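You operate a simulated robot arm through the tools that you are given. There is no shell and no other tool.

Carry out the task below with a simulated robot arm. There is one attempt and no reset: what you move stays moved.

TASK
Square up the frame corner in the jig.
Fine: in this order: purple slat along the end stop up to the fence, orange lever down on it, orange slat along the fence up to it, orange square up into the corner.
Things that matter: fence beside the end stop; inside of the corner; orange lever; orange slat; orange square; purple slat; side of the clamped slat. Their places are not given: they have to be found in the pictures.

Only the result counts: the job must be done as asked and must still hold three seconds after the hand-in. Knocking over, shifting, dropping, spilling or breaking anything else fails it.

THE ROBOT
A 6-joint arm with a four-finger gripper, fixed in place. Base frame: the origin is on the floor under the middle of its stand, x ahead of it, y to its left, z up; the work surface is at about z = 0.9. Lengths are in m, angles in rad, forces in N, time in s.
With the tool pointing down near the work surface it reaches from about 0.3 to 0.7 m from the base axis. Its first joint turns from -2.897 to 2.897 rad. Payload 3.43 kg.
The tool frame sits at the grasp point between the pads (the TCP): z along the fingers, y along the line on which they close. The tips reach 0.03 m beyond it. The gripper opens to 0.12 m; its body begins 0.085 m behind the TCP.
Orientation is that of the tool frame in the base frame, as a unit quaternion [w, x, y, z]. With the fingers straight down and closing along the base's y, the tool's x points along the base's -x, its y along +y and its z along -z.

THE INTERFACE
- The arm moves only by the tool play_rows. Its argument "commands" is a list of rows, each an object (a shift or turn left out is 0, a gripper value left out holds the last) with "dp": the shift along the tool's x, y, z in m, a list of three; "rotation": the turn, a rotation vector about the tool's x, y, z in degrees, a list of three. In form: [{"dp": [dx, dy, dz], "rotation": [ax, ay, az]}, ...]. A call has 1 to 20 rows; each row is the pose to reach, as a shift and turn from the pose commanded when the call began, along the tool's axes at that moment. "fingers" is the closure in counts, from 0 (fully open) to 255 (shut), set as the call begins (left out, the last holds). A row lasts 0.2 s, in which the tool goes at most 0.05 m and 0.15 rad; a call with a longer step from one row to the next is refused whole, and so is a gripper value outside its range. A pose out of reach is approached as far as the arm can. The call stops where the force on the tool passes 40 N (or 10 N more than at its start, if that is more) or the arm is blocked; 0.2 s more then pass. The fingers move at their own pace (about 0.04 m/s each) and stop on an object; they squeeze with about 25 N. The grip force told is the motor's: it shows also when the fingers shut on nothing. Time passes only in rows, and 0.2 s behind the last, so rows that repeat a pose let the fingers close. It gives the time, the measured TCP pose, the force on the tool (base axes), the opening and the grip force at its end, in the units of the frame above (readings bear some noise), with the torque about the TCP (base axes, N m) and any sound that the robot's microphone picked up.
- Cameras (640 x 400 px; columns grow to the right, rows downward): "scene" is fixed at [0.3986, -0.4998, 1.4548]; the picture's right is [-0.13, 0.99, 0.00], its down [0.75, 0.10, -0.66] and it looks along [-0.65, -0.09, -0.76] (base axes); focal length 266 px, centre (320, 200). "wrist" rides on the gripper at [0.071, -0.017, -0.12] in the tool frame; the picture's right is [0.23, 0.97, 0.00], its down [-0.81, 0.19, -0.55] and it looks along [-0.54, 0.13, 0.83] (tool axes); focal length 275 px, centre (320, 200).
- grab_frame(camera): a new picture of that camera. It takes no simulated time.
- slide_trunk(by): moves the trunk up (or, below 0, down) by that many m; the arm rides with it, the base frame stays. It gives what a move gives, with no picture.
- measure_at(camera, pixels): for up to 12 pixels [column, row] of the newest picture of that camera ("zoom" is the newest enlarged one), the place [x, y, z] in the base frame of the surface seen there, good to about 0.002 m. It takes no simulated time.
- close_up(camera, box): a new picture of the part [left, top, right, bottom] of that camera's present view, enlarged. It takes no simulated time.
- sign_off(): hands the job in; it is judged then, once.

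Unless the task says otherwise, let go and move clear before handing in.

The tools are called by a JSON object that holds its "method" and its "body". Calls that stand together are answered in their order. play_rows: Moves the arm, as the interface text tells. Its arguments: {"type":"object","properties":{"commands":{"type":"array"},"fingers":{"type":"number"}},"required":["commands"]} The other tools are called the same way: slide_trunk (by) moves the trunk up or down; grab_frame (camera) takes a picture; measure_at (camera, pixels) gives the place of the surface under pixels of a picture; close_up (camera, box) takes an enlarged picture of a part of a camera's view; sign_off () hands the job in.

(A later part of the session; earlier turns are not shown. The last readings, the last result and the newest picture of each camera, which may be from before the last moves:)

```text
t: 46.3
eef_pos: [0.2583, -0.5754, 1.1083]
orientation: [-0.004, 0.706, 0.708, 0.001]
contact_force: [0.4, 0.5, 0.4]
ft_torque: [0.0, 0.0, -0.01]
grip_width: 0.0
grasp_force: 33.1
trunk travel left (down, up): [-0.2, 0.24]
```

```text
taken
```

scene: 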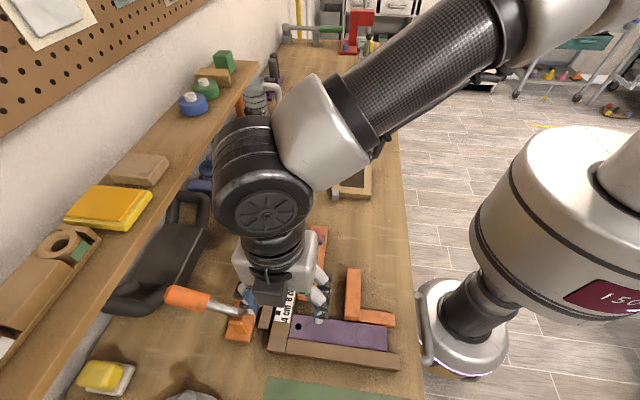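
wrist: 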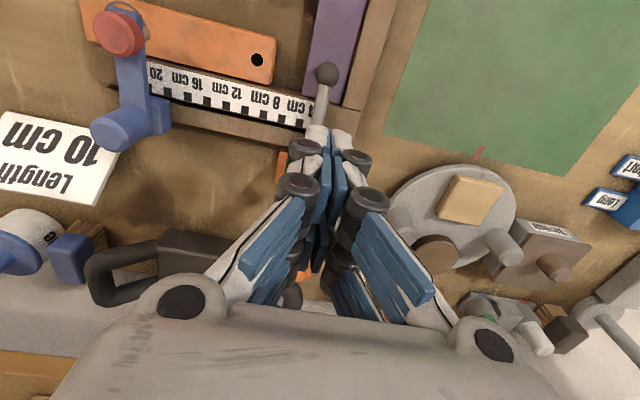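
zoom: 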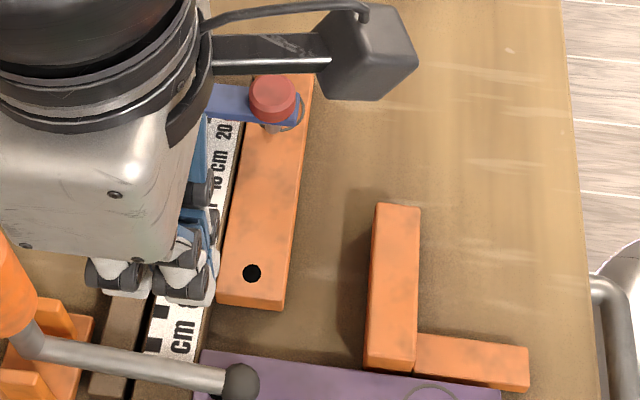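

I'll measure the orange slat's edges and the square in this close-up.

{"method": "measure_at", "body": {"camera": "zoom", "pixels": [[225, 298], [283, 303], [252, 273], [290, 250], [300, 180], [235, 200], [243, 165], [280, 298], [222, 292], [313, 80], [295, 220], [230, 250]]}}

{"method": "measure_at", "body": {"camera": "zoom", "pixels": [[380, 207], [415, 210], [370, 360], [410, 362], [418, 340], [525, 350], [525, 370], [420, 360], [374, 280], [415, 280], [365, 340], [260, 360]]}}

```text
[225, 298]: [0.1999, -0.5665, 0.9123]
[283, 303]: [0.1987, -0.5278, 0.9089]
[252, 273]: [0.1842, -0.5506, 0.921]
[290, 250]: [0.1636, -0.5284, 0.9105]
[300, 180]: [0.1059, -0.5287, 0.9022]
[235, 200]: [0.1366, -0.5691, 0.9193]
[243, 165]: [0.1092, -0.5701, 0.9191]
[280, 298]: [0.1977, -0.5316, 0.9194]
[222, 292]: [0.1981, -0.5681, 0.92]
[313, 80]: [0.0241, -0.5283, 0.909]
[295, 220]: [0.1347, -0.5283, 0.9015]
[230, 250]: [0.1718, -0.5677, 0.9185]
```

```text
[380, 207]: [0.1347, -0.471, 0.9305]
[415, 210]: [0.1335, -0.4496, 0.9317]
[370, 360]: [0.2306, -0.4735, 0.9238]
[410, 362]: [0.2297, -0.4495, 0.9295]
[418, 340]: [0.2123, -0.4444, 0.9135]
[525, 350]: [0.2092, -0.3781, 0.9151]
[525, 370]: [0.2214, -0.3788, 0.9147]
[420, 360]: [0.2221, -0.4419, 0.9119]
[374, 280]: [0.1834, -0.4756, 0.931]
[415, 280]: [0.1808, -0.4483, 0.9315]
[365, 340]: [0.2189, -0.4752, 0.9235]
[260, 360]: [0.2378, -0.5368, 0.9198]
```

The orange slat spans x≈0.02-0.20 with its fence-side edge at y≈-0.571, so it sits ~4.5 mm off the fence and ~37 mm short of the purple slat. I'll first move beside its middle to push it against the fence.

{"method": "play_rows", "body": {"commands": [{"dp": [0.025, -0.035, 0]}, {"dp": [0.05, -0.075, 0]}, {"dp": [0.075, -0.11, 0.01]}, {"dp": [0.085, -0.148, 0.03]}, {"dp": [0.087, -0.148, 0.07]}, {"dp": [0.087, -0.148, 0.11]}, {"dp": [0.087, -0.148, 0.13]}, {"dp": [0.087, -0.148, 0.13]}]}}

{"method": "grab_frame", "body": {"camera": "wrist"}}

{"method": "close_up", "body": {"camera": "scene", "box": [250, 205, 410, 330]}}

```text
t: 48.1
eef_pos: [0.1104, -0.4863, 0.979]
orientation: [-0.005, 0.706, 0.709, 0.0]
contact_force: [-0.3, -0.7, -0.8]
ft_torque: [0.03, 0.02, 0.02]
grip_width: 0.0
grasp_force: 33.1
trunk travel left (down, up): [-0.2, 0.24]
```

```text
taken
```

wrist: 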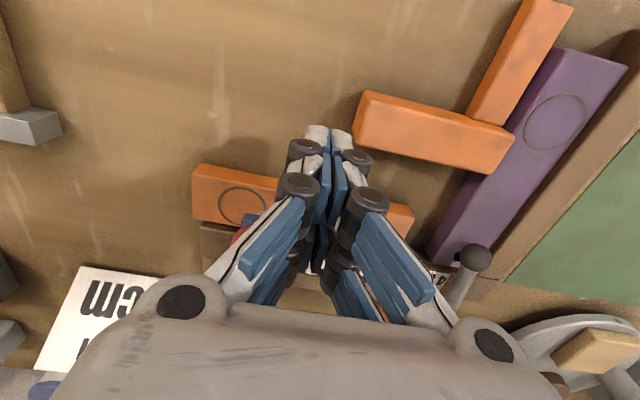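

```text
3.20 times, centred on (330, 268) of scene
```

zoom: 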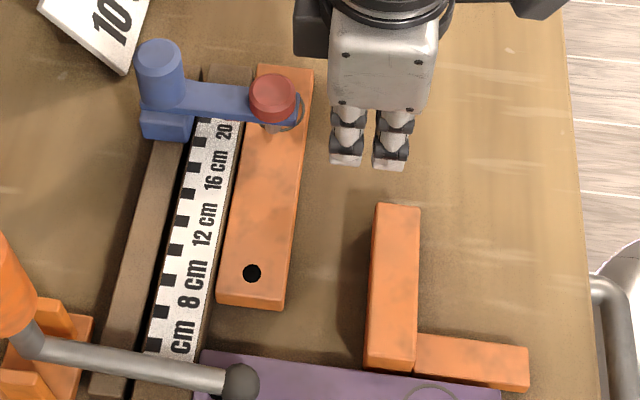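

Good view: fingers beside the orange slat, and blue arm at zoom (220,100). I'll measure the slat's far end and the blue arm's far edge for later clearance.

{"method": "measure_at", "body": {"camera": "zoom", "pixels": [[262, 68], [308, 70], [262, 75], [225, 87], [245, 88], [272, 78], [252, 92], [225, 115], [300, 95], [272, 72], [320, 75], [120, 60]]}}

{"method": "play_rows", "body": {"commands": [{"dp": [0, 0, 0.02]}, {"dp": [0, 0, 0.036]}, {"dp": [0, 0, 0.044]}, {"dp": [-0.006, 0, 0.044]}, {"dp": [-0.012, 0, 0.044]}, {"dp": [-0.012, 0, 0.044]}]}}

{"method": "close_up", "body": {"camera": "scene", "box": [250, 205, 410, 330]}}

```text
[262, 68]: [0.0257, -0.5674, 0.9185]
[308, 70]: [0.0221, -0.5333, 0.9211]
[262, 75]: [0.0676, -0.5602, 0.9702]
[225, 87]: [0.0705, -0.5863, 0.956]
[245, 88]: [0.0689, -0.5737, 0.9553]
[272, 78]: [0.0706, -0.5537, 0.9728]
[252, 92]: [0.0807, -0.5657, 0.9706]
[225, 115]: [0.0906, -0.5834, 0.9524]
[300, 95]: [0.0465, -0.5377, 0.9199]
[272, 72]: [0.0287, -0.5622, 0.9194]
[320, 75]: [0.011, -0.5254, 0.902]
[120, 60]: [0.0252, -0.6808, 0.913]
```

```text
t: 49.5
eef_pos: [0.109, -0.4996, 0.9346]
orientation: [-0.005, 0.707, 0.707, 0.001]
contact_force: [-0.6, 0.2, 0.1]
ft_torque: [0.01, -0.01, -0.02]
grip_width: 0.0001
grasp_force: 33.4
trunk travel left (down, up): [-0.2, 0.24]
```

```text
3.20 times, centred on (330, 268) of scene
```

zoom: 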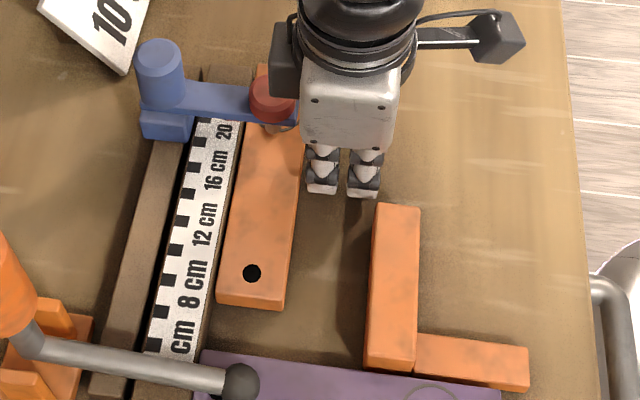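

The blue arm's far edge is at x≈0.067, leaving ~9 mm beyond the final end of the slat (0.0575). Now I'll push the slat in -y onto the fence.

{"method": "play_rows", "body": {"commands": [{"dp": [-0.002, 0, 0]}, {"dp": [-0.004, 0, 0]}, {"dp": [-0.006, 0, 0]}, {"dp": [-0.008, 0, 0]}, {"dp": [-0.008, 0, 0]}]}}

{"method": "close_up", "body": {"camera": "scene", "box": [265, 225, 345, 290]}}

```text
t: 50.7
eef_pos: [0.1093, -0.5073, 0.9345]
orientation: [-0.005, 0.706, 0.708, 0.002]
contact_force: [0.6, 0.1, 0.5]
ft_torque: [-0.02, -0.01, -0.02]
grip_width: 0.0058
grasp_force: 24.7
trunk travel left (down, up): [-0.2, 0.24]
```

```text
6.15 times, centred on (305, 258) of scene
```

zoom: 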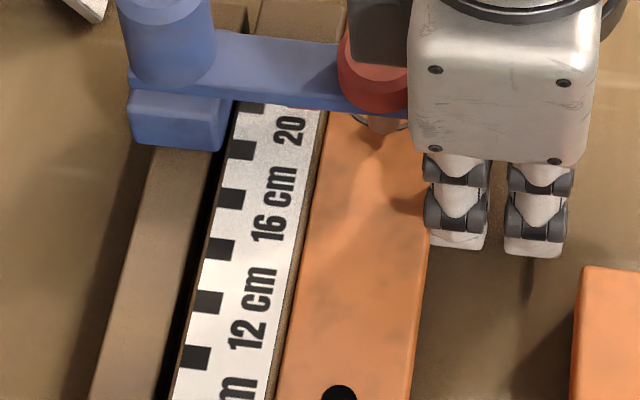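

The slat has moved toward the fence but there is no resistance yet. I'll nudge 1 mm at a time until it seats.

{"method": "play_rows", "body": {"commands": [{"dp": [-0.001, 0, 0]}, {"dp": [-0.002, 0, 0]}, {"dp": [-0.003, 0, 0]}, {"dp": [-0.003, 0, 0]}]}}

{"method": "close_up", "body": {"camera": "scene", "box": [265, 225, 345, 290]}}

{"method": "close_up", "body": {"camera": "scene", "box": [270, 260, 350, 325]}}

```text
t: 51.7
eef_pos: [0.1099, -0.5088, 0.9358]
orientation: [-0.005, 0.707, 0.707, 0.002]
contact_force: [0.4, 11.9, 2.5]
ft_torque: [0.16, -0.01, 0.02]
grip_width: 0.006
grasp_force: 25.0
trunk travel left (down, up): [-0.2, 0.24]
```

```text
6.15 times, centred on (305, 258) of scene
```

zoom: 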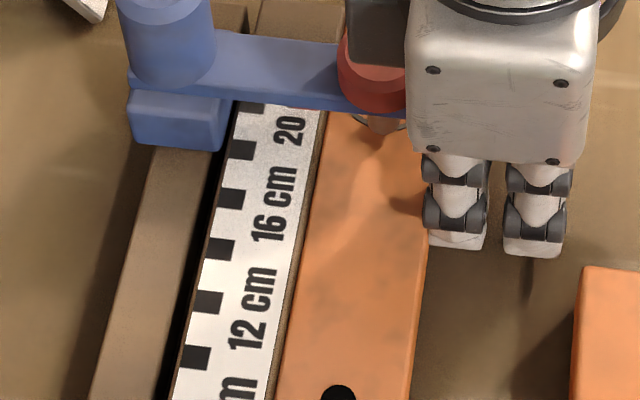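

```text
6.15 times, centred on (310, 292) of scene
```

zoom: 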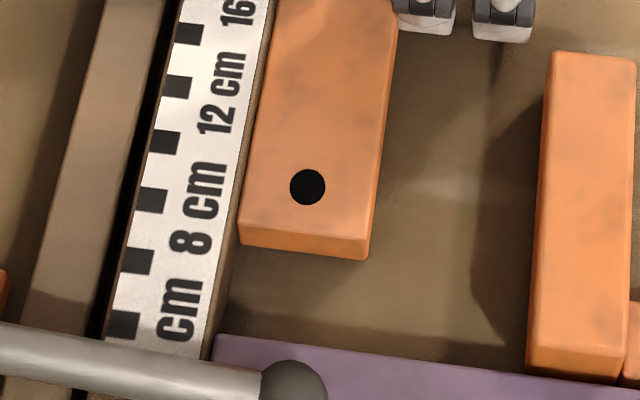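

The slat is seated on the fence (12 N, no gap visible). I'll check the sign's location, then retreat, rise, and swing to the slat's far end with the default yaw.

{"method": "play_rows", "body": {"commands": [{"dp": [0.015, 0, 0]}, {"dp": [0.018, 0, -0.03]}, {"dp": [0.018, 0, -0.07]}, {"dp": [0.018, 0, -0.11]}, {"dp": [0.018, 0, -0.125]}, {"dp": [0.013, -0.011, -0.125], "rotation": [0, 0, -7.5]}, {"dp": [0.0075, -0.022, -0.125], "rotation": [0, 0, -15]}, {"dp": [0.002, -0.033, -0.125], "rotation": [0, 0, -22.5]}, {"dp": [-0.003, -0.043, -0.125], "rotation": [0, 0, -30]}, {"dp": [-0.008, -0.054, -0.125], "rotation": [0, 0, -37.5]}, {"dp": [-0.0135, -0.065, -0.125], "rotation": [0, 0, -45]}, {"dp": [-0.019, -0.076, -0.125], "rotation": [0, 0, -52.5]}, {"dp": [-0.024, -0.087, -0.125], "rotation": [0, 0, -60]}, {"dp": [-0.029, -0.098, -0.125], "rotation": [0, 0, -67.5]}, {"dp": [-0.0345, -0.108, -0.125], "rotation": [0, 0, -75]}, {"dp": [-0.04, -0.119, -0.125], "rotation": [0, 0, -82.5]}, {"dp": [-0.045, -0.13, -0.125], "rotation": [0, 0, -90]}, {"dp": [-0.045, -0.13, -0.125], "rotation": [0, 0, -90]}]}}

{"method": "grab_frame", "body": {"camera": "wrist"}}

{"method": "close_up", "body": {"camera": "scene", "box": [230, 150, 390, 270]}}

```text
t: 55.5
eef_pos: [-0.0197, -0.5565, 1.0595]
orientation: [-0.002, -0.002, 1.0, 0.004]
contact_force: [0.8, 0.0, 0.0]
ft_torque: [-0.05, 0.03, 0.0]
grip_width: 0.0
grasp_force: 25.0
trunk travel left (down, up): [-0.2, 0.24]
```

```text
taken
```

wrist: 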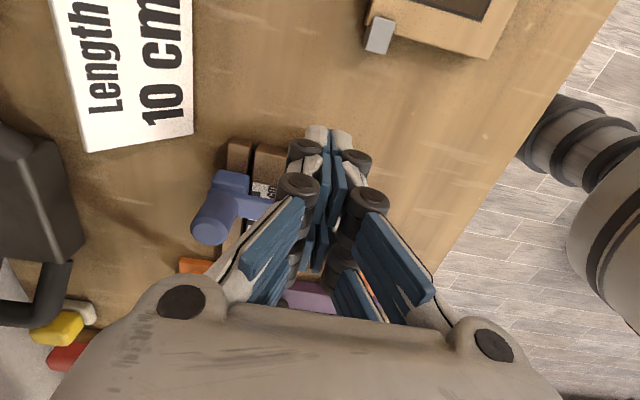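

```text
3.33 times, centred on (310, 210) of scene
```

zoom: 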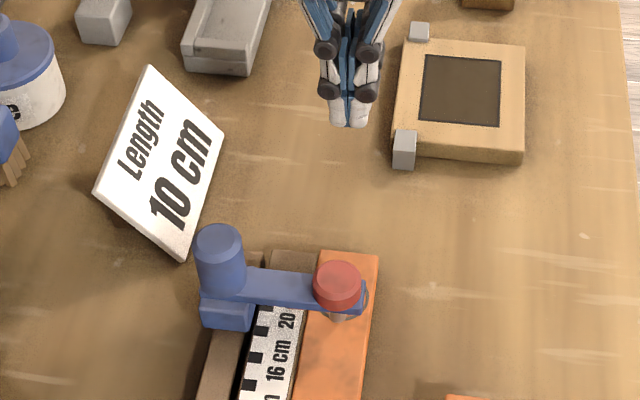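

The gripper is above the far end of the slat with room around it. I'll measure the slat's end, sign and frame, then descend.

{"method": "measure_at", "body": {"camera": "zoom", "pixels": [[325, 256], [372, 258], [325, 262], [220, 130], [180, 255], [225, 140], [402, 160], [350, 120], [335, 115], [362, 115], [350, 265], [372, 275]]}}

{"method": "play_rows", "body": {"commands": [{"dp": [0, 0.002, 0.04]}, {"dp": [0, 0.002, 0.08]}, {"dp": [0, 0.002, 0.11]}, {"dp": [0, 0.002, 0.124]}, {"dp": [0, 0.002, 0.124]}]}}

{"method": "close_up", "body": {"camera": "scene", "box": [260, 190, 360, 260]}}

```text
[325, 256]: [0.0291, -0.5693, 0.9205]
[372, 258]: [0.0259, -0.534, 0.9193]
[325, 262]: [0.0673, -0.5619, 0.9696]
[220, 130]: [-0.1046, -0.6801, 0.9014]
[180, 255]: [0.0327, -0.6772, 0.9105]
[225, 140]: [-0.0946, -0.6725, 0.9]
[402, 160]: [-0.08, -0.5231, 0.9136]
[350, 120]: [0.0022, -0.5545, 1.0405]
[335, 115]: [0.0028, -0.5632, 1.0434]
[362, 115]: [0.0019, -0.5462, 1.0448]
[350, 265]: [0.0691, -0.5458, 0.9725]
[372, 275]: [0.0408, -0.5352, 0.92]
```

```text
t: 56.7
eef_pos: [-0.0217, -0.5537, 0.934]
orientation: [-0.002, 0.0, 1.0, 0.004]
contact_force: [0.4, 0.6, -1.2]
ft_torque: [-0.01, -0.03, 0.01]
grip_width: 0.0
grasp_force: 24.7
trunk travel left (down, up): [-0.2, 0.24]
```

```text
5.71 times, centred on (310, 225) of scene
```

zoom: 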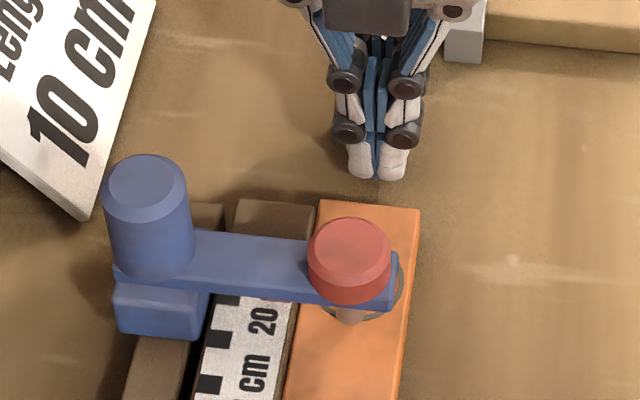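

The fingertips are in front of the slat's far end (zoom 378,175). I'll push +x along the fence, with a slight -y bias, to about 5 mm short of the purple slat.

{"method": "play_rows", "body": {"commands": [{"dp": [-0.008, 0, 0]}, {"dp": [-0.014, 0, 0]}, {"dp": [-0.019, 0, 0]}, {"dp": [-0.024, -0.0003, 0]}, {"dp": [-0.029, -0.0006, 0]}, {"dp": [-0.034, -0.001, 0]}, {"dp": [-0.039, -0.0015, 0]}, {"dp": [-0.044, -0.002, 0]}, {"dp": [-0.048, -0.002, 0]}, {"dp": [-0.048, -0.002, 0]}]}}

{"method": "close_up", "body": {"camera": "scene", "box": [260, 210, 400, 335]}}

```text
t: 58.9
eef_pos: [0.026, -0.5547, 0.9358]
orientation: [-0.003, 0.0, 1.0, 0.004]
contact_force: [-0.8, 1.0, 0.4]
ft_torque: [0.0, 0.01, 0.02]
grip_width: 0.0061
grasp_force: 25.1
trunk travel left (down, up): [-0.2, 0.24]
```

```text
3.20 times, centred on (330, 272) of scene
```

zoom: 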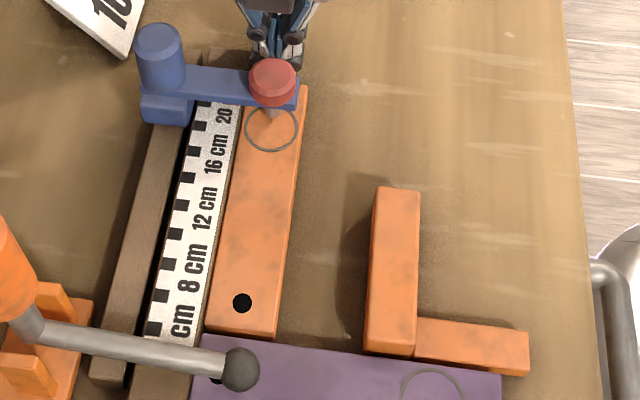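

The slat is nearly at the purple one (zoom 240,337). I'll nudge in 1 mm steps until contact.

{"method": "play_rows", "body": {"commands": [{"dp": [-0.001, 0, 0]}, {"dp": [-0.002, 0, 0]}, {"dp": [-0.003, 0, 0]}, {"dp": [-0.004, 0, 0]}, {"dp": [-0.005, 0, 0]}, {"dp": [-0.005, 0, 0]}]}}

{"method": "close_up", "body": {"camera": "scene", "box": [280, 290, 350, 345]}}

```text
t: 60.3
eef_pos: [0.0314, -0.5556, 0.9365]
orientation: [-0.003, 0.001, 1.0, 0.004]
contact_force: [-1.5, -0.7, 0.1]
ft_torque: [0.02, 0.0, 0.03]
grip_width: 0.0059
grasp_force: 25.1
trunk travel left (down, up): [-0.2, 0.24]
```

```text
7.27 times, centred on (315, 318) of scene
```

zoom: 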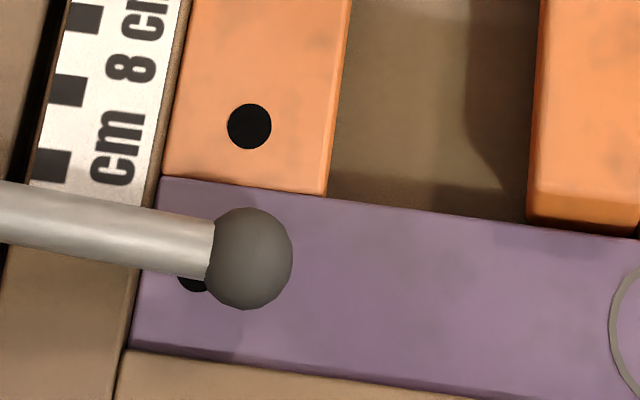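

Visually nearly touching, with only 1.5 N. I'll continue in small steps until the force rises.

{"method": "play_rows", "body": {"commands": [{"dp": [-0.001, 0, 0]}, {"dp": [-0.002, 0, 0]}, {"dp": [-0.002, 0, 0]}]}}

{"method": "close_up", "body": {"camera": "scene", "box": [280, 290, 350, 345]}}

```text
t: 61.1
eef_pos: [0.0332, -0.5549, 0.9362]
orientation: [-0.002, -0.001, 1.0, 0.004]
contact_force: [-13.2, -1.8, 0.1]
ft_torque: [0.0, 0.27, -0.04]
grip_width: 0.0061
grasp_force: 24.5
trunk travel left (down, up): [-0.2, 0.24]
```

```text
7.27 times, centred on (315, 318) of scene
```

zoom: 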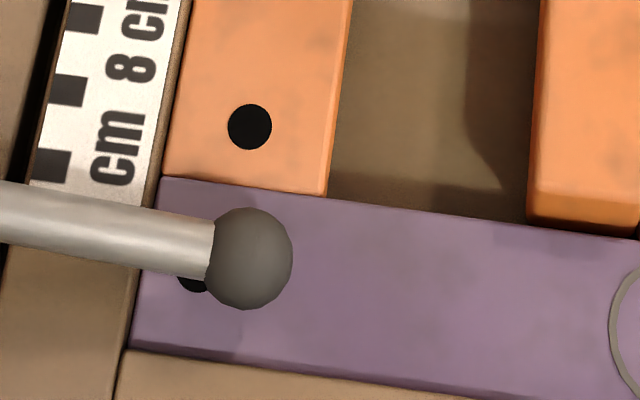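

The force jumped to 13 N with the slat against the purple slat's side. I'll back off, rise, and move around to the square's inner side with yaw 90°.

{"method": "play_rows", "body": {"commands": [{"dp": [0.012, 0, 0]}, {"dp": [0.018, 0, -0.02]}, {"dp": [0.018, 0, -0.06]}, {"dp": [0.018, 0, -0.1]}, {"dp": [0.018, 0, -0.125]}, {"dp": [0.004, 0.0125, -0.125], "rotation": [0, 0, 7.5]}, {"dp": [-0.01, 0.025, -0.125], "rotation": [0, 0, 15]}, {"dp": [-0.0245, 0.0375, -0.125], "rotation": [0, 0, 22.5]}, {"dp": [-0.0385, 0.05, -0.125], "rotation": [0, 0, 30]}, {"dp": [-0.053, 0.0625, -0.125], "rotation": [0, 0, 37.5]}, {"dp": [-0.067, 0.075, -0.125], "rotation": [0, 0, 45]}, {"dp": [-0.081, 0.0875, -0.125], "rotation": [0, 0, 52.5]}, {"dp": [-0.095, 0.1, -0.125], "rotation": [0, 0, 60]}, {"dp": [-0.1095, 0.1125, -0.125], "rotation": [0, 0, 67.5]}, {"dp": [-0.1235, 0.125, -0.125], "rotation": [0, 0, 75]}, {"dp": [-0.138, 0.1375, -0.125], "rotation": [0, 0, 82.5]}, {"dp": [-0.152, 0.15, -0.125], "rotation": [0, 0, 90]}, {"dp": [-0.152, 0.15, -0.125], "rotation": [0, 0, 90]}]}}

{"method": "grab_frame", "body": {"camera": "scene"}}

{"method": "close_up", "body": {"camera": "scene", "box": [260, 210, 420, 345]}}

{"method": "grab_frame", "body": {"camera": "wrist"}}

```text
t: 64.9
eef_pos: [0.1886, -0.4061, 1.0612]
orientation: [-0.005, 0.707, 0.707, 0.002]
contact_force: [0.2, -0.6, 0.1]
ft_torque: [-0.02, 0.05, 0.0]
grip_width: 0.0
grasp_force: 25.0
trunk travel left (down, up): [-0.2, 0.24]
```

```text
taken
```

scene: 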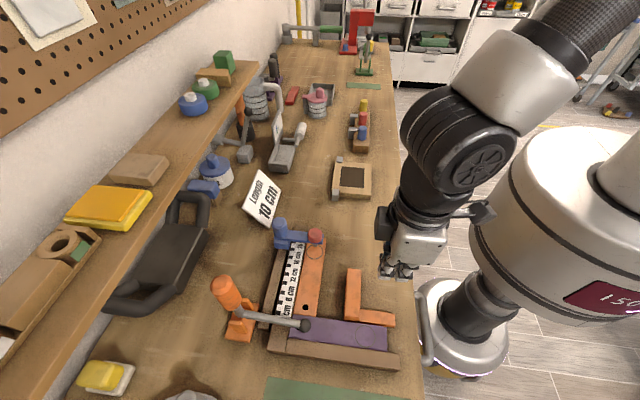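

```text
2.96 times, centred on (340, 278) of scene
```

zoom: 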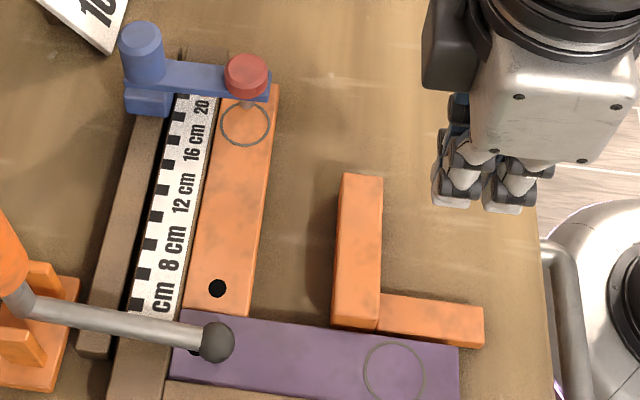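

```text
taken
```

wrist: 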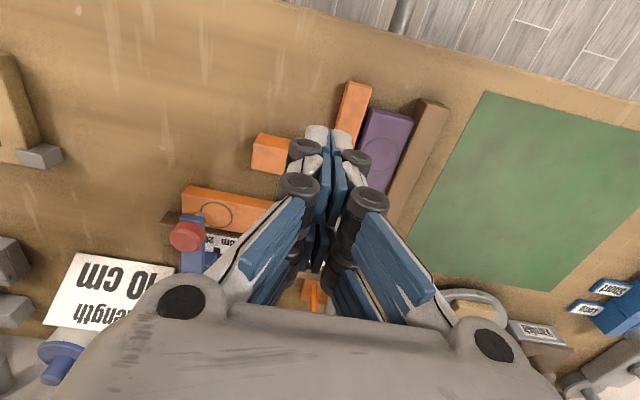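

Both slats now look seated with the lever down. I'll descend in the inner side of the square at x≈0.186 and push it toward the orange slat, stopping ~6 mm short.

{"method": "play_rows", "body": {"commands": [{"dp": [0, -0.003, 0.04]}, {"dp": [0, -0.003, 0.08]}, {"dp": [0, -0.003, 0.11]}, {"dp": [0, -0.003, 0.126]}, {"dp": [0, -0.003, 0.126]}]}}

{"method": "close_up", "body": {"camera": "scene", "box": [300, 240, 420, 345]}}

```text
t: 66.1
eef_pos: [0.1821, -0.4048, 0.9353]
orientation: [-0.004, 0.706, 0.708, 0.001]
contact_force: [0.8, 0.3, -0.5]
ft_torque: [0.01, 0.04, 0.02]
grip_width: 0.0002
grasp_force: 25.5
trunk travel left (down, up): [-0.2, 0.24]
```

```text
3.81 times, centred on (360, 292) of scene
```

zoom: 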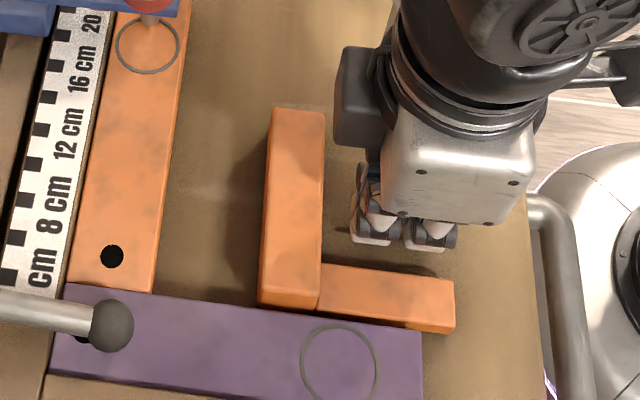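

The fingers are inside the square's corner area, clear of the blade. Now pushing in -y.

{"method": "play_rows", "body": {"commands": [{"dp": [-0.008, 0, 0]}, {"dp": [-0.016, 0, 0]}, {"dp": [-0.021, 0, 0]}, {"dp": [-0.026, 0, 0]}, {"dp": [-0.031, 0, 0]}, {"dp": [-0.036, 0, 0]}, {"dp": [-0.041, 0, 0]}, {"dp": [-0.046, 0, 0]}, {"dp": [-0.051, 0, 0]}, {"dp": [-0.056, 0, 0]}, {"dp": [-0.061, 0, 0]}, {"dp": [-0.061, 0, 0]}]}}

{"method": "close_up", "body": {"camera": "scene", "box": [280, 240, 400, 345]}}

```text
t: 68.7
eef_pos: [0.1853, -0.4653, 0.9339]
orientation: [-0.005, 0.707, 0.707, 0.001]
contact_force: [-0.2, 0.1, -0.4]
ft_torque: [0.0, -0.02, -0.03]
grip_width: 0.0
grasp_force: 25.2
trunk travel left (down, up): [-0.2, 0.24]
```

```text
3.81 times, centred on (340, 292) of scene
```

zoom: 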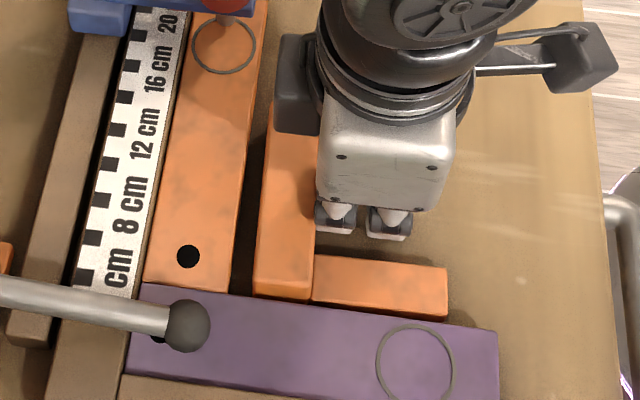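

The square moved without turning. I'll continue, slowing near the orange slat.

{"method": "play_rows", "body": {"commands": [{"dp": [-0.004, 0, 0]}, {"dp": [-0.008, 0, 0]}, {"dp": [-0.012, 0, 0]}, {"dp": [-0.014, 0, 0]}, {"dp": [-0.015, 0, 0]}, {"dp": [-0.016, 0, 0]}, {"dp": [-0.016, 0, 0]}]}}

{"method": "close_up", "body": {"camera": "scene", "box": [280, 240, 400, 345]}}

```text
t: 70.3
eef_pos: [0.1836, -0.4776, 0.9343]
orientation: [-0.007, 0.707, 0.707, 0.001]
contact_force: [-1.4, 21.1, -1.4]
ft_torque: [0.4, 0.02, 0.0]
grip_width: 0.006
grasp_force: 25.0
trunk travel left (down, up): [-0.2, 0.24]
```

```text
3.81 times, centred on (340, 292) of scene
```

zoom: 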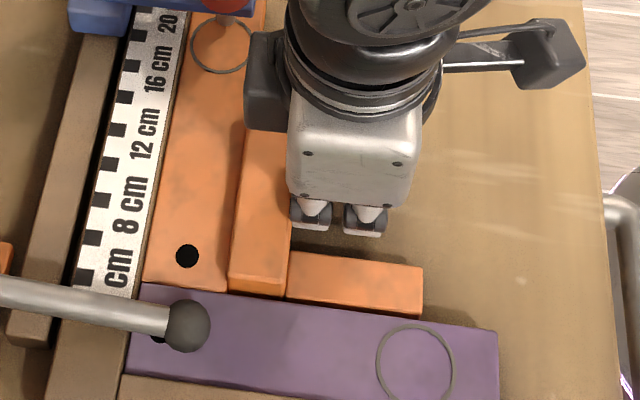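

The square's long leg is seated on the orange slat (21 N). Next it must go ~6 mm in +x to the purple slat; I'll back off and move to the end of its long leg, keeping clear of the blue arm.

{"method": "play_rows", "body": {"commands": [{"dp": [0.012, 0, 0]}, {"dp": [0.015, 0, -0.02]}, {"dp": [0.015, 0, -0.06]}, {"dp": [0.005, -0.025, -0.065]}, {"dp": [-0.01, -0.05, -0.065]}, {"dp": [-0.026, -0.076, -0.065]}, {"dp": [-0.026, -0.076, -0.065]}]}}

{"method": "close_up", "body": {"camera": "scene", "box": [270, 210, 400, 345]}}

{"method": "close_up", "body": {"camera": "wrist", "box": [220, 60, 500, 260]}}

```text
t: 71.9
eef_pos: [0.1077, -0.5082, 0.9958]
orientation: [-0.005, 0.707, 0.708, 0.001]
contact_force: [-0.6, 0.3, -0.6]
ft_torque: [0.03, -0.03, -0.01]
grip_width: 0.0003
grasp_force: 24.1
trunk travel left (down, up): [-0.2, 0.24]
```

```text
2.96 times, centred on (335, 278) of scene
```

zoom: 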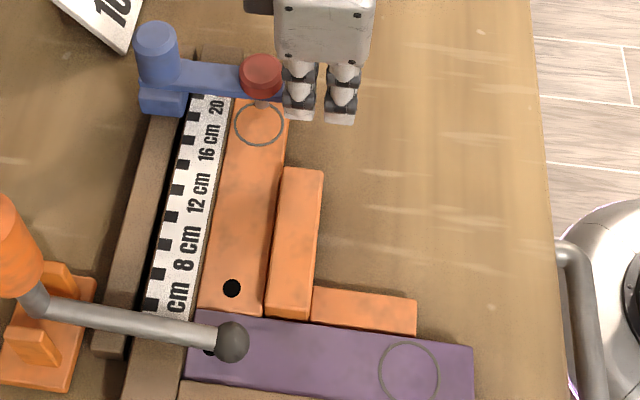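

```text
2.00 times, centred on (360, 160) of wrist
```

zoom: 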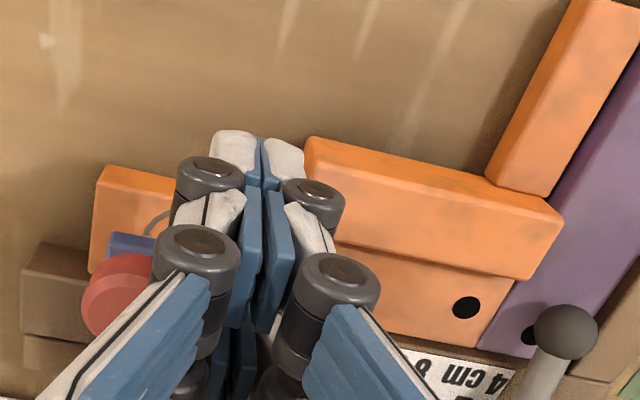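

The square now lies along the orange slat; its end is at zoom (300,170). I'll measure the gaps in this close-up.

{"method": "close_up", "body": {"camera": "scene", "box": [270, 210, 400, 345]}}

{"method": "measure_at", "body": {"camera": "zoom", "pixels": [[288, 172], [318, 174], [283, 240], [317, 240], [272, 308], [306, 312], [318, 295], [412, 305], [412, 318], [265, 240], [350, 325], [270, 300]]}}

{"method": "measure_at", "body": {"camera": "zoom", "pixels": [[290, 110], [283, 100], [305, 110], [300, 85], [282, 88], [262, 100], [278, 92], [350, 110]]}}

```text
2.96 times, centred on (335, 278) of scene
```

zoom: 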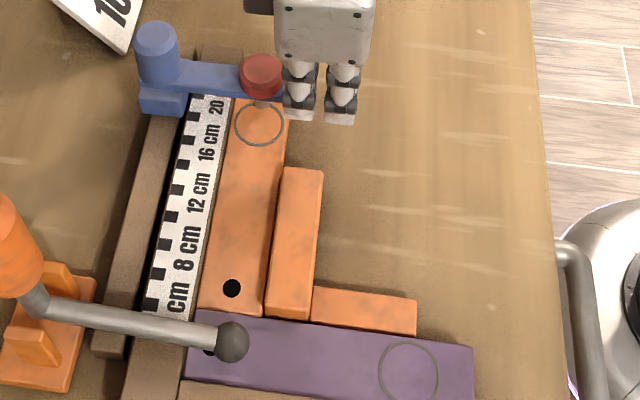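

```text
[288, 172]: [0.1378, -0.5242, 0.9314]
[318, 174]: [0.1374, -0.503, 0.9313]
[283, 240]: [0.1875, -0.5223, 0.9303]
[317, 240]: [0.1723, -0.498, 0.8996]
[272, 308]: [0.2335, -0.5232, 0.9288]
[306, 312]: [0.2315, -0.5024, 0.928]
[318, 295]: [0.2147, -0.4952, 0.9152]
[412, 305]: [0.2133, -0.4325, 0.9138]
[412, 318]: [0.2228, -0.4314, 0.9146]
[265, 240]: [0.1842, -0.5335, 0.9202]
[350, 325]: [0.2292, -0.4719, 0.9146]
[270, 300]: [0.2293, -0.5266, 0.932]
```

```text
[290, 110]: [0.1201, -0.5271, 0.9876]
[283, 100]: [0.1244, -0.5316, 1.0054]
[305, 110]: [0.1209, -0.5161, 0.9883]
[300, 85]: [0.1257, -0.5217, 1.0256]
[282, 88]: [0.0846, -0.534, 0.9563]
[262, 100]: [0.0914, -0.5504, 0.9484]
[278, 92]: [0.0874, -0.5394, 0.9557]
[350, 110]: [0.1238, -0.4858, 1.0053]
```

The numbers suggest a possible few-mm gap between the square's leg (y≈-0.527) and the orange slat (y≈-0.533). I'll zoom in tightly on that joint.

{"method": "close_up", "body": {"camera": "scene", "box": [345, 260, 385, 285]}}

{"method": "close_up", "body": {"camera": "scene", "box": [340, 290, 400, 330]}}

{"method": "close_up", "body": {"camera": "scene", "box": [345, 255, 385, 280]}}

```text
16.00 times, centred on (365, 272) of scene
```

zoom: 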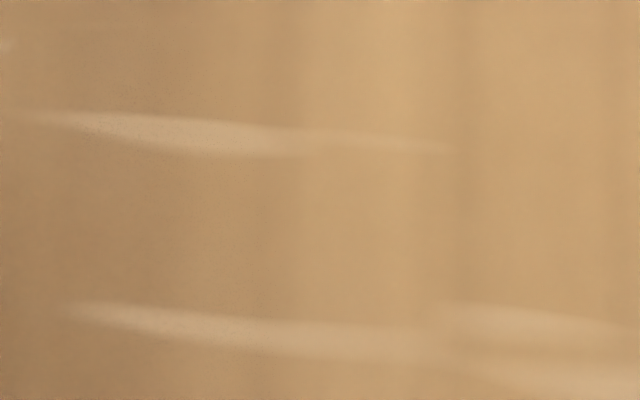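

```text
10.00 times, centred on (370, 310) of scene
```

zoom: 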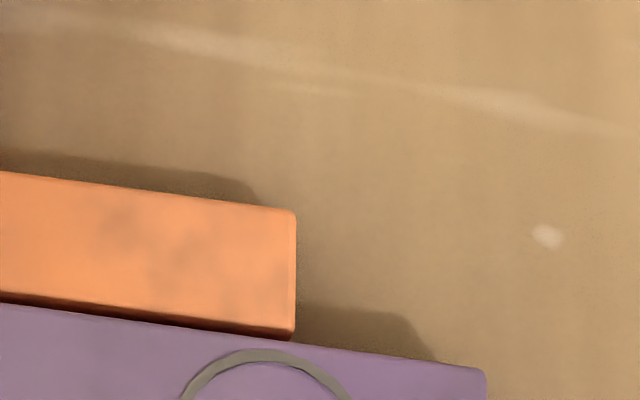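

```text
16.00 times, centred on (365, 268) of scene
```

zoom: 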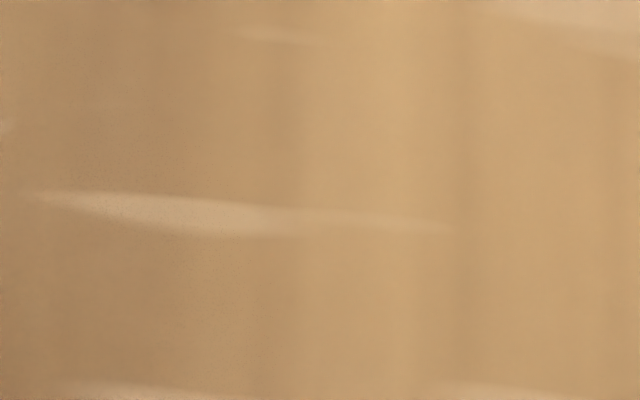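

I picked the wrong region; the joint is around scene pixel (321,291). Zooming there and at the corner (322,316).

{"method": "close_up", "body": {"camera": "scene", "box": [302, 278, 342, 303]}}

{"method": "close_up", "body": {"camera": "scene", "box": [302, 300, 342, 325]}}

{"method": "close_up", "body": {"camera": "scene", "box": [310, 260, 350, 285]}}

```text
16.00 times, centred on (322, 290) of scene
```

zoom: 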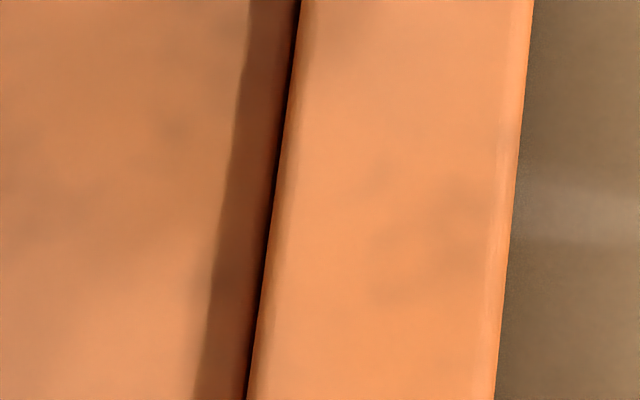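

```text
16.00 times, centred on (322, 312) of scene
```

zoom: 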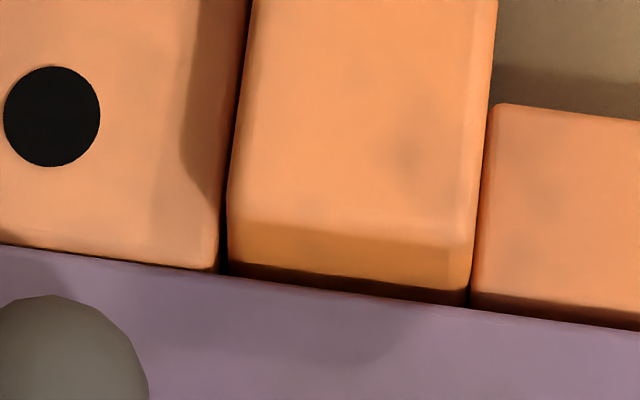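

```text
16.00 times, centred on (330, 272) of scene
```

zoom: 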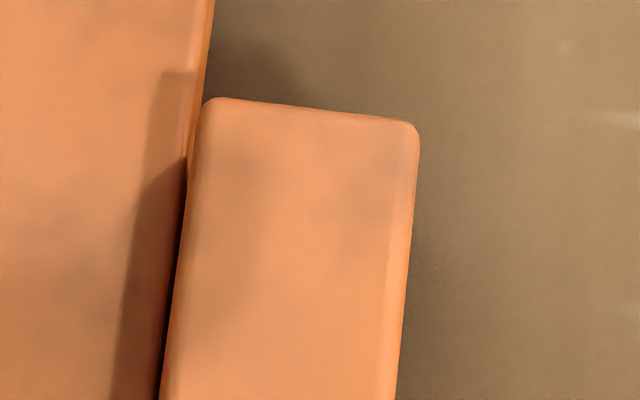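

The zoom shows the square's leg flush on the orange slat, with ~4 mm still to go to the purple slat. I'll descend at the end of the leg, clear of the orange slat's side.

{"method": "play_rows", "body": {"commands": [{"dp": [0.006, 0, 0.01]}, {"dp": [0.006, 0, 0.03]}, {"dp": [0.006, 0, 0.05]}, {"dp": [0.006, 0, 0.059]}, {"dp": [0.006, 0, 0.059]}]}}

{"method": "close_up", "body": {"camera": "scene", "box": [300, 230, 370, 285]}}

{"method": "close_up", "body": {"camera": "wrist", "box": [220, 60, 500, 260]}}

```text
t: 73.1
eef_pos: [0.1085, -0.5022, 0.9387]
orientation: [-0.005, 0.706, 0.708, 0.001]
contact_force: [-0.1, 0.3, -0.1]
ft_torque: [0.0, 0.02, 0.05]
grip_width: 0.0001
grasp_force: 25.2
trunk travel left (down, up): [-0.2, 0.24]
```

```text
7.27 times, centred on (335, 258) of scene
```

zoom: 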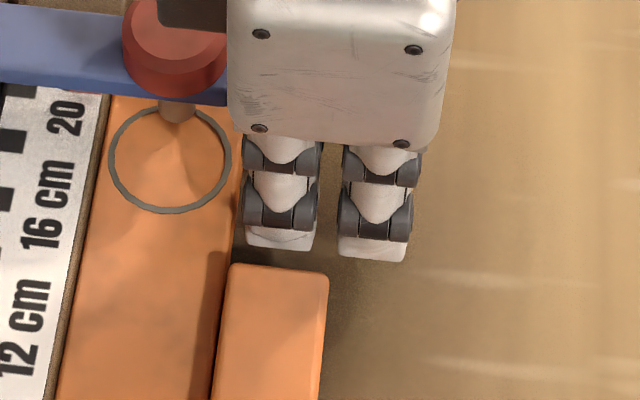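

```text
2.00 times, centred on (360, 160) of wrist
```

zoom: 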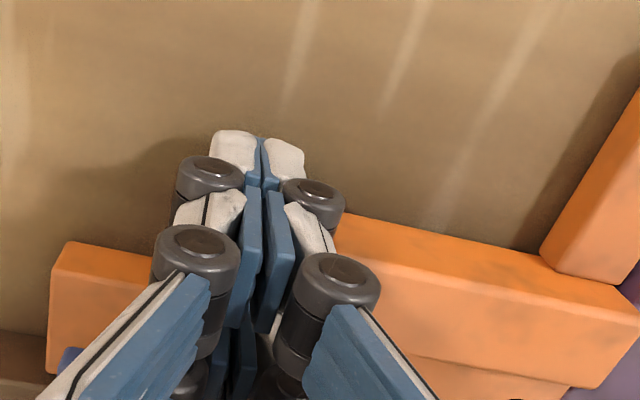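

Position is good: left finger pair faces the end of the leg (zoom 280,245). I'll push +x in small steps.

{"method": "play_rows", "body": {"commands": [{"dp": [0, 0.006, 0]}, {"dp": [0, 0.011, 0]}, {"dp": [0, 0.014, 0]}, {"dp": [0, 0.016, 0]}, {"dp": [0, 0.018, 0]}, {"dp": [0, 0.019, 0]}, {"dp": [0, 0.019, 0]}]}}

{"method": "close_up", "body": {"camera": "scene", "box": [300, 250, 400, 330]}}

{"method": "close_up", "body": {"camera": "scene", "box": [302, 300, 342, 325]}}

```text
t: 74.7
eef_pos: [0.1237, -0.5021, 0.9412]
orientation: [-0.004, 0.708, 0.707, 0.001]
contact_force: [-34.6, -0.6, 5.1]
ft_torque: [-0.09, 0.21, -0.5]
grip_width: 0.0
grasp_force: 24.9
trunk travel left (down, up): [-0.2, 0.24]
```

```text
5.00 times, centred on (350, 290) of scene
```

zoom: 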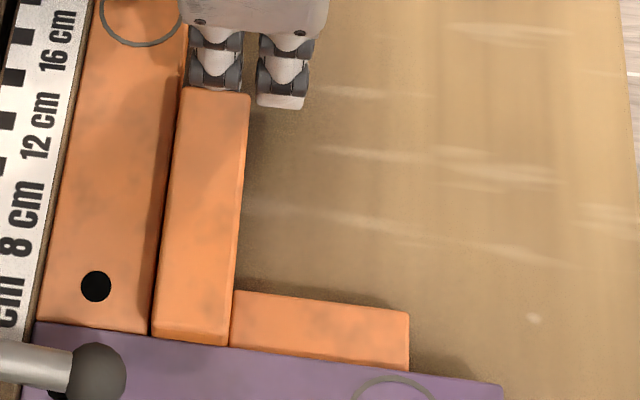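

```text
16.00 times, centred on (322, 312) of scene
```

zoom: 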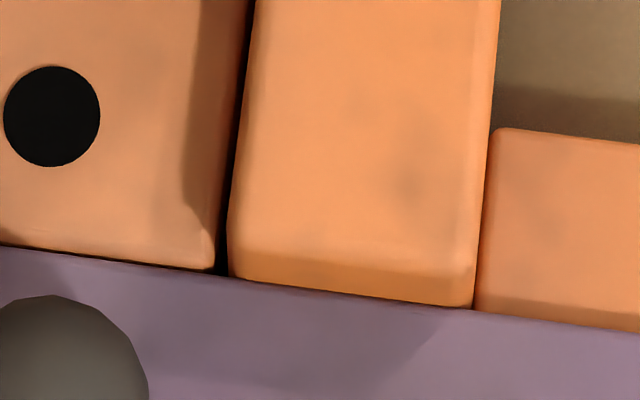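

The square's end is now against the purple slat (35 N, gap closed at the corner). A thin line remains along the orange slat, so I'll back off and press the leg once more in -y.

{"method": "play_rows", "body": {"commands": [{"dp": [0, -0.006, 0]}, {"dp": [0, -0.012, -0.01]}, {"dp": [0.005, -0.012, -0.04]}, {"dp": [0.02, 0.01, -0.06]}, {"dp": [0.035, 0.04, -0.06]}, {"dp": [0.05, 0.062, -0.06]}, {"dp": [0.052, 0.062, -0.03]}, {"dp": [0.052, 0.062, 0.0]}, {"dp": [0.052, 0.062, 0.004]}, {"dp": [0.052, 0.062, 0.004]}]}}

{"method": "close_up", "body": {"camera": "scene", "box": [290, 240, 400, 340]}}

```text
t: 76.9
eef_pos: [0.1875, -0.4489, 0.9382]
orientation: [-0.004, 0.707, 0.707, 0.001]
contact_force: [-1.3, 0.6, 0.3]
ft_torque: [0.0, 0.01, -0.03]
grip_width: 0.0
grasp_force: 24.9
trunk travel left (down, up): [-0.2, 0.24]
```

```text
4.00 times, centred on (345, 290) of scene
```

zoom: 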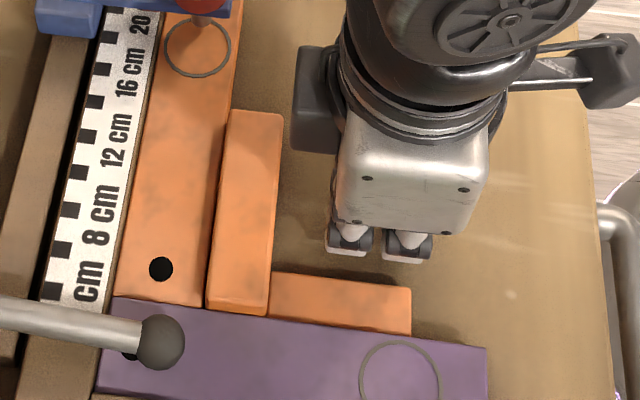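

The fingers are inside the square again. I'll press the leg in -y onto the orange slat.

{"method": "play_rows", "body": {"commands": [{"dp": [-0.01, 0, 0]}, {"dp": [-0.02, 0, 0]}, {"dp": [-0.025, 0, 0]}, {"dp": [-0.027, 0, 0]}, {"dp": [-0.029, 0, 0]}, {"dp": [-0.03, 0, 0]}, {"dp": [-0.03, 0, 0]}]}}

{"method": "close_up", "body": {"camera": "scene", "box": [302, 300, 342, 325]}}

{"method": "close_up", "body": {"camera": "scene", "box": [302, 278, 342, 303]}}

```text
t: 78.5
eef_pos: [0.1882, -0.4775, 0.9386]
orientation: [-0.006, 0.707, 0.708, 0.001]
contact_force: [1.2, 11.2, 3.1]
ft_torque: [0.12, 0.0, 0.03]
grip_width: 0.006
grasp_force: 24.8
trunk travel left (down, up): [-0.2, 0.24]
```

```text
16.00 times, centred on (322, 312) of scene
```

zoom: 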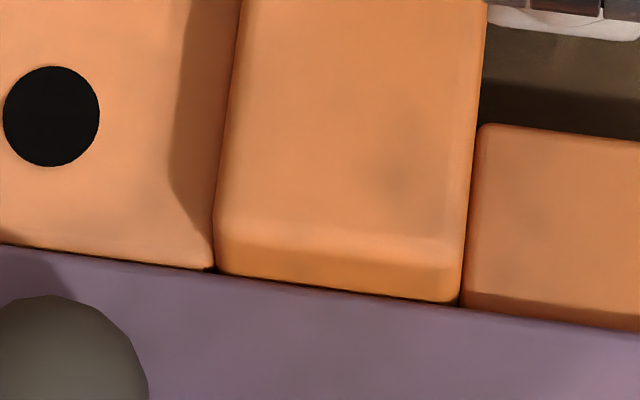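

```text
16.00 times, centred on (322, 290) of scene
```

zoom: 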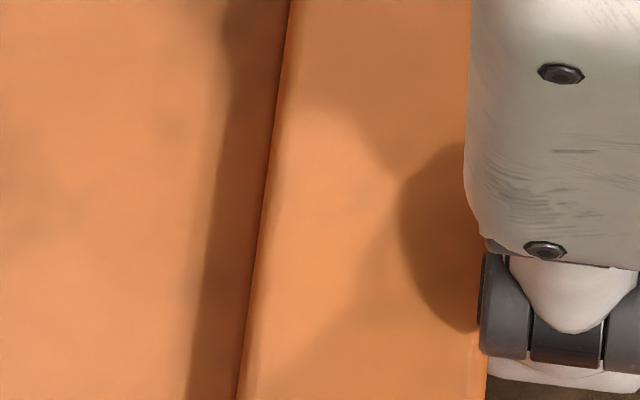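

The dark line along the orange slat is gone, so the leg is flush. While still pressing lightly, I'll drag a few mm in +x so friction keeps the square tight against the purple slat too.

{"method": "play_rows", "body": {"commands": [{"dp": [0, 0.002, 0]}, {"dp": [0, 0.004, 0]}, {"dp": [0, 0.006, 0]}, {"dp": [0, 0.008, 0]}, {"dp": [0, 0.008, 0]}]}}

{"method": "close_up", "body": {"camera": "scene", "box": [302, 300, 342, 325]}}

{"method": "close_up", "body": {"camera": "scene", "box": [330, 290, 390, 330]}}

```text
t: 79.7
eef_pos: [0.197, -0.4779, 0.9363]
orientation: [-0.006, 0.707, 0.707, 0.001]
contact_force: [-7.9, 17.5, 0.3]
ft_torque: [0.35, 0.15, -0.2]
grip_width: 0.0057
grasp_force: 24.6
trunk travel left (down, up): [-0.2, 0.24]
```

```text
16.00 times, centred on (322, 312) of scene
```

zoom: 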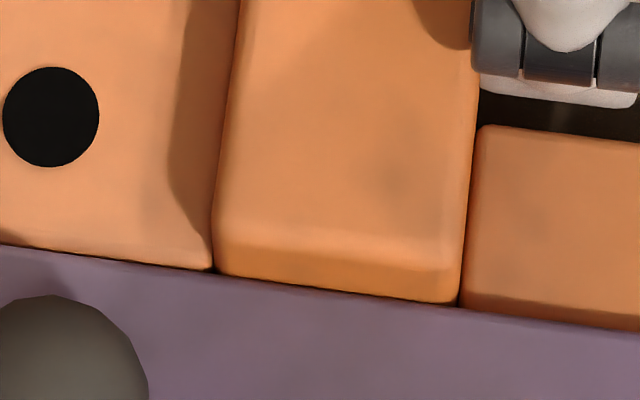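

```text
10.00 times, centred on (360, 310) of scene
```

zoom: 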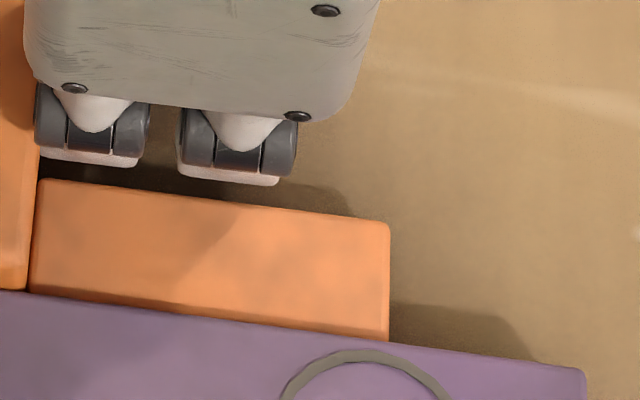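

The square doesn't move further (8 N in x, 17 N in y), so it sits tight in the corner. I'll withdraw in +y, rise and move clear.

{"method": "play_rows", "body": {"commands": [{"dp": [0.004, 0, 0]}, {"dp": [0.012, 0, 0]}, {"dp": [0.02, 0, -0.01]}, {"dp": [0.022, 0, -0.04]}, {"dp": [0.03, 0, -0.08]}, {"dp": [0.05, 0, -0.12]}, {"dp": [0.08, 0, -0.15]}, {"dp": [0.12, 0, -0.16]}, {"dp": [0.15, 0, -0.16]}, {"dp": [0.15, 0, -0.16]}]}}

{"method": "grab_frame", "body": {"camera": "scene"}}

{"method": "close_up", "body": {"camera": "scene", "box": [200, 220, 420, 375]}}

{"method": "close_up", "body": {"camera": "scene", "box": [302, 300, 342, 325]}}

```text
t: 81.9
eef_pos: [0.198, -0.3305, 1.0978]
orientation: [-0.005, 0.707, 0.707, 0.001]
contact_force: [0.8, -0.7, -0.2]
ft_torque: [0.04, -0.02, 0.03]
grip_width: 0.0
grasp_force: 24.7
trunk travel left (down, up): [-0.2, 0.24]
```

```text
taken
```

scene: 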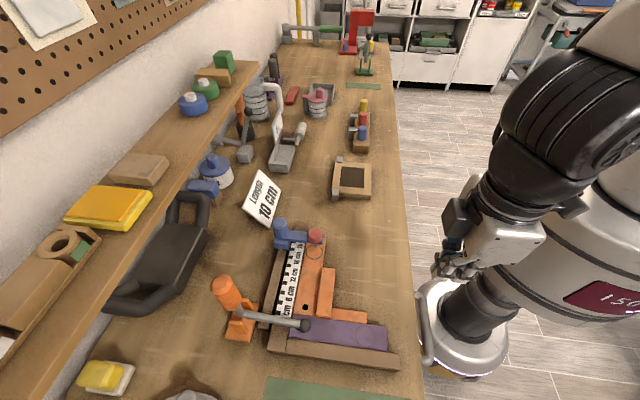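

```text
2.58 times, centred on (310, 298) of scene
```

zoom: 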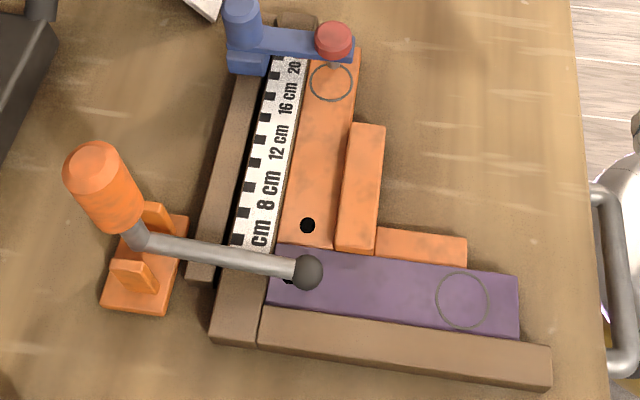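

```text
16.00 times, centred on (322, 312) of scene
```

zoom: 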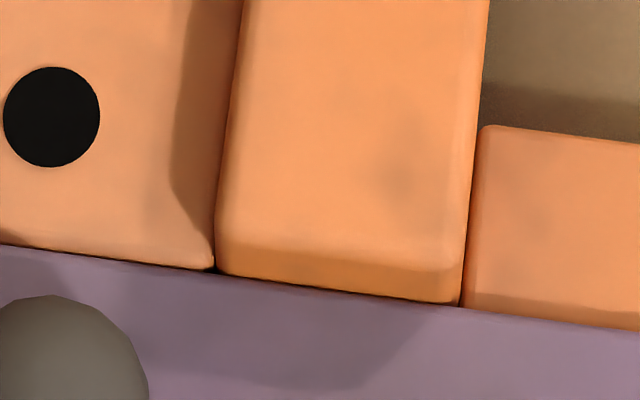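

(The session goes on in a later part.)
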